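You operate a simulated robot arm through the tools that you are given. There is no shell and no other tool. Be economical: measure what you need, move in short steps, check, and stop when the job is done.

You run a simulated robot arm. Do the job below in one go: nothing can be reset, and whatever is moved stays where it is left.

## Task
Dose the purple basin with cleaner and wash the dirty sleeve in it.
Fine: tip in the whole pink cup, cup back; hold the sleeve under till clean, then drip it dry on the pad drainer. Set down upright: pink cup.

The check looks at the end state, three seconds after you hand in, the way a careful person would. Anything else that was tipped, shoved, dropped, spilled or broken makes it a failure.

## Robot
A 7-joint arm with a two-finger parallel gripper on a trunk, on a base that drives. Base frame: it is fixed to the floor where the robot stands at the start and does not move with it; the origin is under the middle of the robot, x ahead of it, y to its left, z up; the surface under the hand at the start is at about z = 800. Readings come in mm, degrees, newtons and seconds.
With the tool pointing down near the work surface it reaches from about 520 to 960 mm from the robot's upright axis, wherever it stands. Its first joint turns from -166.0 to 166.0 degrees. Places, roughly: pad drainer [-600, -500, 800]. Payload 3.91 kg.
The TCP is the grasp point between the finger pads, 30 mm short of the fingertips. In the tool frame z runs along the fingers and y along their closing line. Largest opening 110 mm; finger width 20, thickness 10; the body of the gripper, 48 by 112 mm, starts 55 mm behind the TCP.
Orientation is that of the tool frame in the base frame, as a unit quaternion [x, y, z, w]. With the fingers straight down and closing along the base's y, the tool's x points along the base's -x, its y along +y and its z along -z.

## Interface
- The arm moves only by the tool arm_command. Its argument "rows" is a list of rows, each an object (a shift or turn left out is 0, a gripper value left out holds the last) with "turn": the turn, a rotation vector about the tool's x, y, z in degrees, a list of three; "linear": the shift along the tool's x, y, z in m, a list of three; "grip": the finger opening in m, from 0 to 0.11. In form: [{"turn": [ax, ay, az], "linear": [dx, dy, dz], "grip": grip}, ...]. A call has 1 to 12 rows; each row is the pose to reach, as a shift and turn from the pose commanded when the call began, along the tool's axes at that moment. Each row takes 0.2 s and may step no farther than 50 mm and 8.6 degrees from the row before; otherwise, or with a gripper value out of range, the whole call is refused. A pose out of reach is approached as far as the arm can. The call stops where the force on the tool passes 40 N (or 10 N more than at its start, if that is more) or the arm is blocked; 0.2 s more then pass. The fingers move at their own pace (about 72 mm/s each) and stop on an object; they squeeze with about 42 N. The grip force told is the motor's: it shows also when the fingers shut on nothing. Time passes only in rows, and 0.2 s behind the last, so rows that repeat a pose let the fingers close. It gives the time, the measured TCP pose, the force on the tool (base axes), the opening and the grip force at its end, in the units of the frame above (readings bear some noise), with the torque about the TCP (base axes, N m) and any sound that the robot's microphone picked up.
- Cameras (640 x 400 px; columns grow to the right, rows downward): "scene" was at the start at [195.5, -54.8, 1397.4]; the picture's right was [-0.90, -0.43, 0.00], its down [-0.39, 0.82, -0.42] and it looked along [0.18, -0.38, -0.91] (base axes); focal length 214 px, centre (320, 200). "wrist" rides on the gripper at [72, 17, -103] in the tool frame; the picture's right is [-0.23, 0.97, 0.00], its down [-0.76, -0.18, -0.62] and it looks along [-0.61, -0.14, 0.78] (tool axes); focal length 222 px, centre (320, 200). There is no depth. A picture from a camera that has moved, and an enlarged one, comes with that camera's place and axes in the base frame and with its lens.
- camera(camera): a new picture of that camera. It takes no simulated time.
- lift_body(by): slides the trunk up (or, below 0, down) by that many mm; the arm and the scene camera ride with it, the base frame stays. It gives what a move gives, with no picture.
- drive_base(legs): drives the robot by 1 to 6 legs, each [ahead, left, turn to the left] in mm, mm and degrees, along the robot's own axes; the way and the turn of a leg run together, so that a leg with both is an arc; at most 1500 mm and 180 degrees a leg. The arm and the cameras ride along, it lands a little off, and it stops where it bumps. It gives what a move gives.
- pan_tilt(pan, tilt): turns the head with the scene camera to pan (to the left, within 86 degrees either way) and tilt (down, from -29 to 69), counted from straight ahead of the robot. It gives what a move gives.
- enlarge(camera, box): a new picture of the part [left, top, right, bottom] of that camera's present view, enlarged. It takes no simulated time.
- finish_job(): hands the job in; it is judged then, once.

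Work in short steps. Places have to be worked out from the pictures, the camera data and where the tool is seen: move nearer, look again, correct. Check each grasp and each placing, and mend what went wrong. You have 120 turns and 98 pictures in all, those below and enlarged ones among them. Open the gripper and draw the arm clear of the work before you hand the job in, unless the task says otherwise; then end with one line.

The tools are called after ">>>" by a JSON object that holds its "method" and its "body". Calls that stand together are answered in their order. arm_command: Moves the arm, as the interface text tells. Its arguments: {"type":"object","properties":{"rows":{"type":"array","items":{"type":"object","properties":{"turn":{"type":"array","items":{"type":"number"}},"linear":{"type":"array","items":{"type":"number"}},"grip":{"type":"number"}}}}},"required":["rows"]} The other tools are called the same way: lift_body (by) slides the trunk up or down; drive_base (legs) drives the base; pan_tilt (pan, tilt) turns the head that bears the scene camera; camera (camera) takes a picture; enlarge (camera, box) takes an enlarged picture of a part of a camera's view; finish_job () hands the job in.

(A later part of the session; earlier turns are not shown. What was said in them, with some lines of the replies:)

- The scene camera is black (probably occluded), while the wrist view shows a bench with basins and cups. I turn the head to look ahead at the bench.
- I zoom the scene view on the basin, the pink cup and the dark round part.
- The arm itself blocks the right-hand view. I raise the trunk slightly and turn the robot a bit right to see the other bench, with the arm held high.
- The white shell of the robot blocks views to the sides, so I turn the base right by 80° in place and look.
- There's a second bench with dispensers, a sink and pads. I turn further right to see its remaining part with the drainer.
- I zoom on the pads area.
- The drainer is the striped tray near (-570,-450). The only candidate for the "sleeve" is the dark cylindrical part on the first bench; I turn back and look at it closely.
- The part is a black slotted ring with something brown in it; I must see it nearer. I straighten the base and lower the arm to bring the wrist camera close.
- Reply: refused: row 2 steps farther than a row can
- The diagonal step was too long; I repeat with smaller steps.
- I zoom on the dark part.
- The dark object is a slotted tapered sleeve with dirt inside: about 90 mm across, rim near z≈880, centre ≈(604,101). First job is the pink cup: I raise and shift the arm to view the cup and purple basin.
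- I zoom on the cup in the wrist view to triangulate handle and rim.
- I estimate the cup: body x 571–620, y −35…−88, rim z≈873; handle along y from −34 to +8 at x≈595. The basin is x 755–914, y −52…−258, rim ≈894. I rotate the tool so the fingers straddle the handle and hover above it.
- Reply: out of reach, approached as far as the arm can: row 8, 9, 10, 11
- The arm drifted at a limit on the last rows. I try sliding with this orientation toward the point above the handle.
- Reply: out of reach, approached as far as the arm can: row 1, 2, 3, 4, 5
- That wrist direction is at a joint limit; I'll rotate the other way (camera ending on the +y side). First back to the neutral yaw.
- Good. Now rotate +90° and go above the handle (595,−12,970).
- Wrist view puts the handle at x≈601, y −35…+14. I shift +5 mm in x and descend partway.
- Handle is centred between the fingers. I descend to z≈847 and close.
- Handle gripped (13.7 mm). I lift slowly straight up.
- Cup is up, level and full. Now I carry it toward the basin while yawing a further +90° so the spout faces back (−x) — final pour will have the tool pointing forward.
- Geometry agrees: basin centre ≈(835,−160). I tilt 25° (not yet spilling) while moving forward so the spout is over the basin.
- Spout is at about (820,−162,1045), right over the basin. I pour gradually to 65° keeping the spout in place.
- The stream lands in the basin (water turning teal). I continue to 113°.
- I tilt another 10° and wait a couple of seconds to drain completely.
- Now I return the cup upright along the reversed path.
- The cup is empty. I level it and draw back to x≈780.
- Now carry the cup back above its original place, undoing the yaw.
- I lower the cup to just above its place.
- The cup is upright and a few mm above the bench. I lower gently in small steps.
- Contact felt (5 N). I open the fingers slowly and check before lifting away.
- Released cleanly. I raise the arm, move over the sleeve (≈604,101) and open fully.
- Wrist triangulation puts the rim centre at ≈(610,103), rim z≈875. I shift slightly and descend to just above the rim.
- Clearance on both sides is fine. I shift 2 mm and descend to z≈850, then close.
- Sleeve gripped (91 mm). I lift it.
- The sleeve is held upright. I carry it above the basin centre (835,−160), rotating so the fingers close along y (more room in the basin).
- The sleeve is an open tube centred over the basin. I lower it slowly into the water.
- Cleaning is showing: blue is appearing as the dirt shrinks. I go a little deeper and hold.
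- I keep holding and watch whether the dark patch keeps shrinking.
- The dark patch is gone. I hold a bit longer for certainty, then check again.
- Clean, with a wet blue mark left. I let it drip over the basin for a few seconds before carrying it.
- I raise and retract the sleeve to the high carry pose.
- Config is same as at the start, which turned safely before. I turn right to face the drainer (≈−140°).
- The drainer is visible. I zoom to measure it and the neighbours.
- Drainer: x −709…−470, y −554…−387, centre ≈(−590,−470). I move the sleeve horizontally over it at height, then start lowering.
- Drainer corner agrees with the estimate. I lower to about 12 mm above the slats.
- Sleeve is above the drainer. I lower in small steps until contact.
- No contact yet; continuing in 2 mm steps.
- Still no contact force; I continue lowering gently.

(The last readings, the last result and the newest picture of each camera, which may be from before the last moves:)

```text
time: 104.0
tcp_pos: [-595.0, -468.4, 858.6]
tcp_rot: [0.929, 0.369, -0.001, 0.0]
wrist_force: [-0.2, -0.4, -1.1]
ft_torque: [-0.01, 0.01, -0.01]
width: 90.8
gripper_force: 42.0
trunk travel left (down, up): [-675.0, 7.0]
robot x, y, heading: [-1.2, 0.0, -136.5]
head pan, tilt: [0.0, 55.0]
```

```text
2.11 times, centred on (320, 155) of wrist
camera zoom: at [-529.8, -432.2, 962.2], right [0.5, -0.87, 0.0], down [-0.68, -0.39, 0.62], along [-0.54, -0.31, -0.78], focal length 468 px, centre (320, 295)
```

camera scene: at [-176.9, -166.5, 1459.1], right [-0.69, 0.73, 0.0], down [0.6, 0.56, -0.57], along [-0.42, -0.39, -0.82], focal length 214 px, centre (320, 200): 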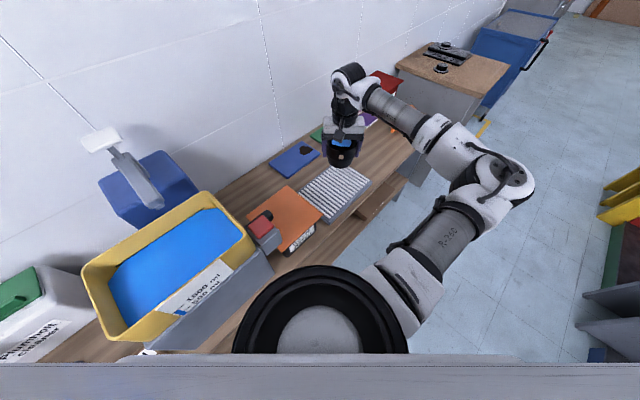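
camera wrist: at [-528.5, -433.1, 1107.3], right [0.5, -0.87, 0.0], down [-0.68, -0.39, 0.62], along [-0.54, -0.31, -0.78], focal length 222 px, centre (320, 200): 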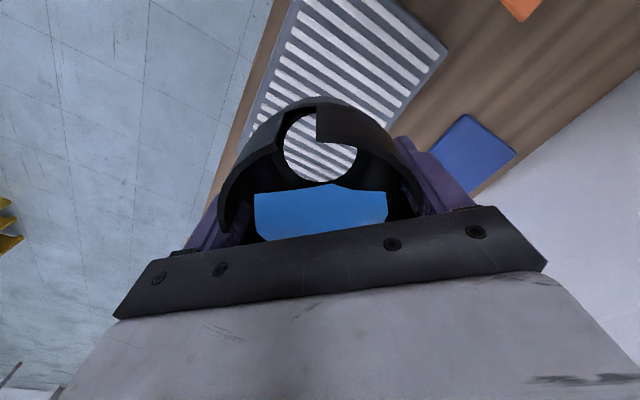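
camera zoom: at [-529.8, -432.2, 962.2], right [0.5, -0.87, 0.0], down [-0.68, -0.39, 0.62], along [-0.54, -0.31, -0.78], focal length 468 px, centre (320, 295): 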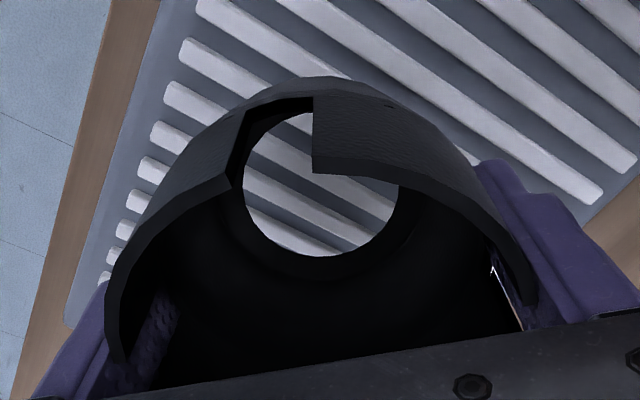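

The wet mark is gone too. I keep lowering by about 1 mm steps until force appears.

>>> {"method": "arm_command", "body": {"rows": [{"linear": [0, 0, 0.001]}, {"linear": [0, 0, 0.002]}, {"linear": [0, 0, 0.002]}]}}

>>> {"method": "arm_command", "body": {"rows": [{"linear": [0, 0, 0.001]}, {"linear": [0, 0, 0.002]}, {"linear": [0, 0, 0.002]}]}}

```text
time: 104.8
tcp_pos: [-596.1, -470.1, 856.4]
tcp_rot: [0.93, 0.368, -0.002, 0.001]
wrist_force: [-0.2, -0.5, -1.2]
ft_torque: [0.03, 0.03, 0.01]
width: 90.8
gripper_force: 41.9
trunk travel left (down, up): [-675.0, 7.0]
robot x, y, heading: [-2.9, -0.0, -136.7]
head pan, tilt: [0.0, 55.0]
```

```text
time: 105.6
tcp_pos: [-595.0, -470.2, 854.7]
tcp_rot: [0.93, 0.368, -0.001, 0.0]
wrist_force: [-0.3, -0.6, -1.0]
ft_torque: [0.02, -0.01, 0.0]
width: 90.6
gripper_force: 42.0
trunk travel left (down, up): [-675.0, 7.0]
robot x, y, heading: [-1.3, -1.8, -136.7]
head pan, tilt: [0.0, 55.0]
```

>>> {"method": "arm_command", "body": {"rows": [{"linear": [0, 0, 0.001]}, {"linear": [0, 0, 0.002]}, {"linear": [0, 0, 0.003]}]}}

>>> {"method": "arm_command", "body": {"rows": [{"linear": [0, 0, 0.001]}, {"linear": [0, 0, 0.002]}, {"linear": [0, 0, 0.003]}]}}

>>> {"method": "enlarge", "body": {"camera": "scene", "box": [310, 130, 390, 200]}}

```text
time: 106.4
tcp_pos: [-596.1, -468.7, 851.3]
tcp_rot: [0.93, 0.369, -0.001, 0.001]
wrist_force: [0.6, 1.0, -0.4]
ft_torque: [-0.03, 0.03, -0.01]
width: 90.4
gripper_force: 42.1
trunk travel left (down, up): [-675.0, 7.0]
robot x, y, heading: [-0.3, -2.9, -136.6]
head pan, tilt: [0.0, 55.0]
```

```text
time: 107.2
tcp_pos: [-594.5, -468.8, 849.1]
tcp_rot: [0.93, 0.367, -0.001, 0.001]
wrist_force: [-1.2, -0.6, 0.1]
ft_torque: [0.0, -0.03, 0.0]
width: 90.7
gripper_force: 42.0
trunk travel left (down, up): [-675.0, 7.0]
robot x, y, heading: [0.2, -0.6, -136.6]
head pan, tilt: [0.0, 55.0]
```

```text
5.71 times, centred on (350, 165) of scene
camera zoom: at [-176.6, -166.3, 1459.1], right [-0.69, 0.73, 0.0], down [0.6, 0.56, -0.57], along [-0.42, -0.39, -0.82], focal length 1226 px, centre (149, 400)
```

zoom: 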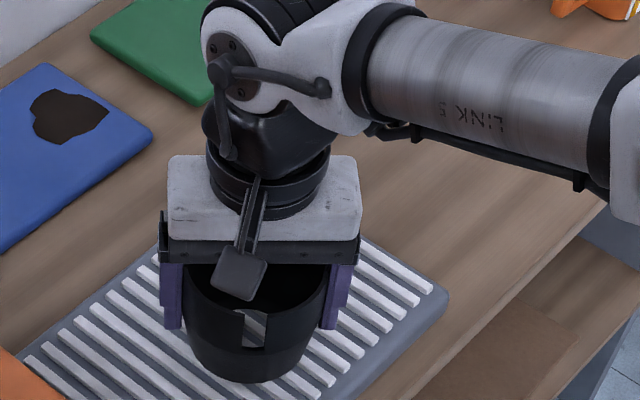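

The force is beginning to change (≈0 vs −1); I lower a bit more.

>>> {"method": "arm_command", "body": {"rows": [{"linear": [0, 0, 0.001]}, {"linear": [0, 0, 0.002]}, {"linear": [0, 0, 0.002]}]}}

>>> {"method": "arm_command", "body": {"rows": [{"linear": [0, 0, 0.001]}, {"linear": [0, 0, 0.002]}, {"linear": [0, 0, 0.002]}]}}

```text
time: 108.0
tcp_pos: [-595.2, -470.4, 845.2]
tcp_rot: [0.93, 0.369, 0.0, 0.0]
wrist_force: [0.0, -0.5, -0.8]
ft_torque: [-0.02, -0.02, -0.02]
width: 90.7
gripper_force: 41.9
trunk travel left (down, up): [-675.0, 7.0]
robot x, y, heading: [3.3, 0.1, -136.9]
head pan, tilt: [0.0, 55.0]
```

```text
time: 108.8
tcp_pos: [-596.0, -468.7, 843.9]
tcp_rot: [0.93, 0.368, 0.0, 0.001]
wrist_force: [-0.4, 0.5, -1.0]
ft_torque: [0.01, -0.02, -0.02]
width: 90.6
gripper_force: 42.2
trunk travel left (down, up): [-675.0, 7.0]
robot x, y, heading: [-0.2, 1.6, -136.5]
head pan, tilt: [0.0, 55.0]
```

No contact: this bench is evidently lower. I continue in fine rows, checking force.

>>> {"method": "arm_command", "body": {"rows": [{"linear": [0, 0, 0.002]}, {"linear": [0, 0, 0.004]}, {"linear": [0, 0, 0.006]}]}}

>>> {"method": "enlarge", "body": {"camera": "scene", "box": [310, 130, 390, 200]}}

```text
time: 109.6
tcp_pos: [-595.7, -468.9, 841.1]
tcp_rot: [0.93, 0.368, -0.003, 0.001]
wrist_force: [0.5, 1.5, 22.3]
ft_torque: [0.86, -0.25, -0.02]
width: 90.7
gripper_force: 42.0
trunk travel left (down, up): [-675.0, 7.0]
robot x, y, heading: [1.4, 0.6, -136.6]
head pan, tilt: [0.0, 55.0]
```

```text
5.71 times, centred on (350, 165) of scene
camera zoom: at [-175.0, -164.9, 1459.9], right [-0.69, 0.73, 0.0], down [0.59, 0.56, -0.57], along [-0.42, -0.39, -0.82], focal length 1226 px, centre (149, 400)
```

zoom: 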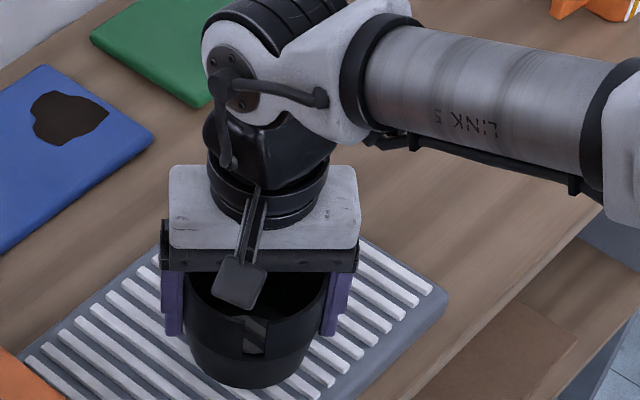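

Contact at TCP z≈842. I back off 3 mm to relieve the force and then open.

>>> {"method": "arm_command", "body": {"rows": [{"linear": [0, 0, -0.003]}, {"linear": [0, 0, -0.0035]}]}}

>>> {"method": "arm_command", "body": {"rows": [{"grip": 0.095}, {"grip": 0.1}, {"grip": 0.11}, {"grip": 0.11}, {"grip": 0.11}]}}

>>> {"method": "camera", "body": {"camera": "wrist"}}

```text
time: 110.2
tcp_pos: [-596.9, -470.2, 840.3]
tcp_rot: [0.93, 0.368, -0.001, 0.001]
wrist_force: [-0.3, 1.0, 2.6]
ft_torque: [-0.03, 0.13, 0.01]
width: 90.7
gripper_force: 42.0
trunk travel left (down, up): [-675.0, 7.0]
robot x, y, heading: [-0.3, -0.9, -136.8]
head pan, tilt: [0.0, 55.0]
```

```text
time: 111.4
tcp_pos: [-597.0, -469.6, 841.0]
tcp_rot: [0.93, 0.369, 0.0, 0.001]
wrist_force: [0.1, 0.1, -1.2]
ft_torque: [0.02, 0.01, 0.02]
width: 110.0
gripper_force: 0.1
trunk travel left (down, up): [-675.0, 7.0]
robot x, y, heading: [-2.8, 2.0, -136.7]
head pan, tilt: [0.0, 55.0]
```

```text
27 pictures are left
camera wrist: at [-531.3, -431.9, 944.3], right [0.5, -0.87, 0.0], down [-0.68, -0.39, 0.62], along [-0.54, -0.31, -0.78], focal length 222 px, centre (320, 200)
```

wrist: 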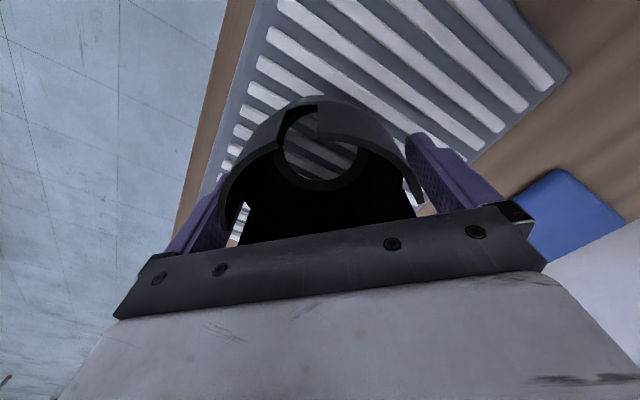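

The sleeve is released and stands. I lift the hand straight up and retract clear.

>>> {"method": "arm_command", "body": {"rows": [{"linear": [0, 0, -0.02]}, {"linear": [0, 0, -0.05]}, {"linear": [0, 0, -0.09]}, {"linear": [0, 0, -0.135]}, {"linear": [0, 0, -0.18]}, {"linear": [0, 0, -0.225]}, {"linear": [0, 0, -0.27]}, {"linear": [0.03, 0.014, -0.3]}, {"linear": [0.065, 0.03, -0.325]}, {"linear": [0.1, 0.05, -0.345]}]}}

>>> {"method": "camera", "body": {"camera": "wrist"}}

>>> {"method": "enlarge", "body": {"camera": "scene", "box": [250, 120, 410, 240]}}

```text
time: 113.6
tcp_pos: [-486.7, -435.1, 1187.7]
tcp_rot: [0.93, 0.367, -0.001, 0.0]
wrist_force: [-0.6, 0.3, 0.4]
ft_torque: [-0.01, 0.0, -0.02]
width: 110.3
gripper_force: 0.1
trunk travel left (down, up): [-675.0, 7.0]
robot x, y, heading: [-2.3, -3.0, -136.7]
head pan, tilt: [0.0, 55.0]
```

```text
26 pictures are left
camera wrist: at [-421.3, -398.7, 1289.6], right [0.5, -0.87, 0.0], down [-0.68, -0.39, 0.62], along [-0.54, -0.31, -0.78], focal length 222 px, centre (320, 200)
```

wrist: 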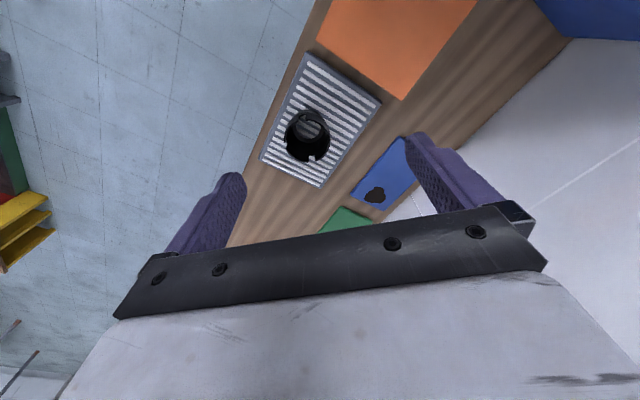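

```text
3.33 times, centred on (330, 180) of scene
camera zoom: at [-176.0, -166.1, 1459.2], right [-0.69, 0.73, 0.0], down [0.6, 0.56, -0.57], along [-0.42, -0.39, -0.82], focal length 715 px, centre (287, 267)
```

zoom: 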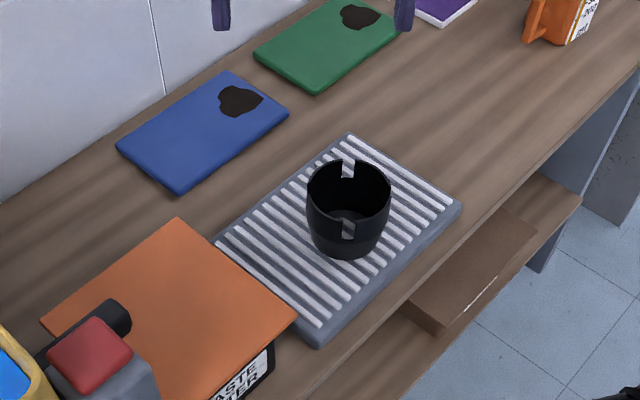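

The sleeve stands clean, dry and centred on the drainer, and the pink cup is back upright and empty. The hand is open and clear, so I hand in.

>>> {"method": "finish_job", "body": {}}

```text
The job is handed in.
```

I emptied the pink cup into the purple basin and set it back upright in its place. The sleeve was held under until the dirt was gone and now stands dry on the pad drainer; I didn't check for drips along the carry between the two benches.
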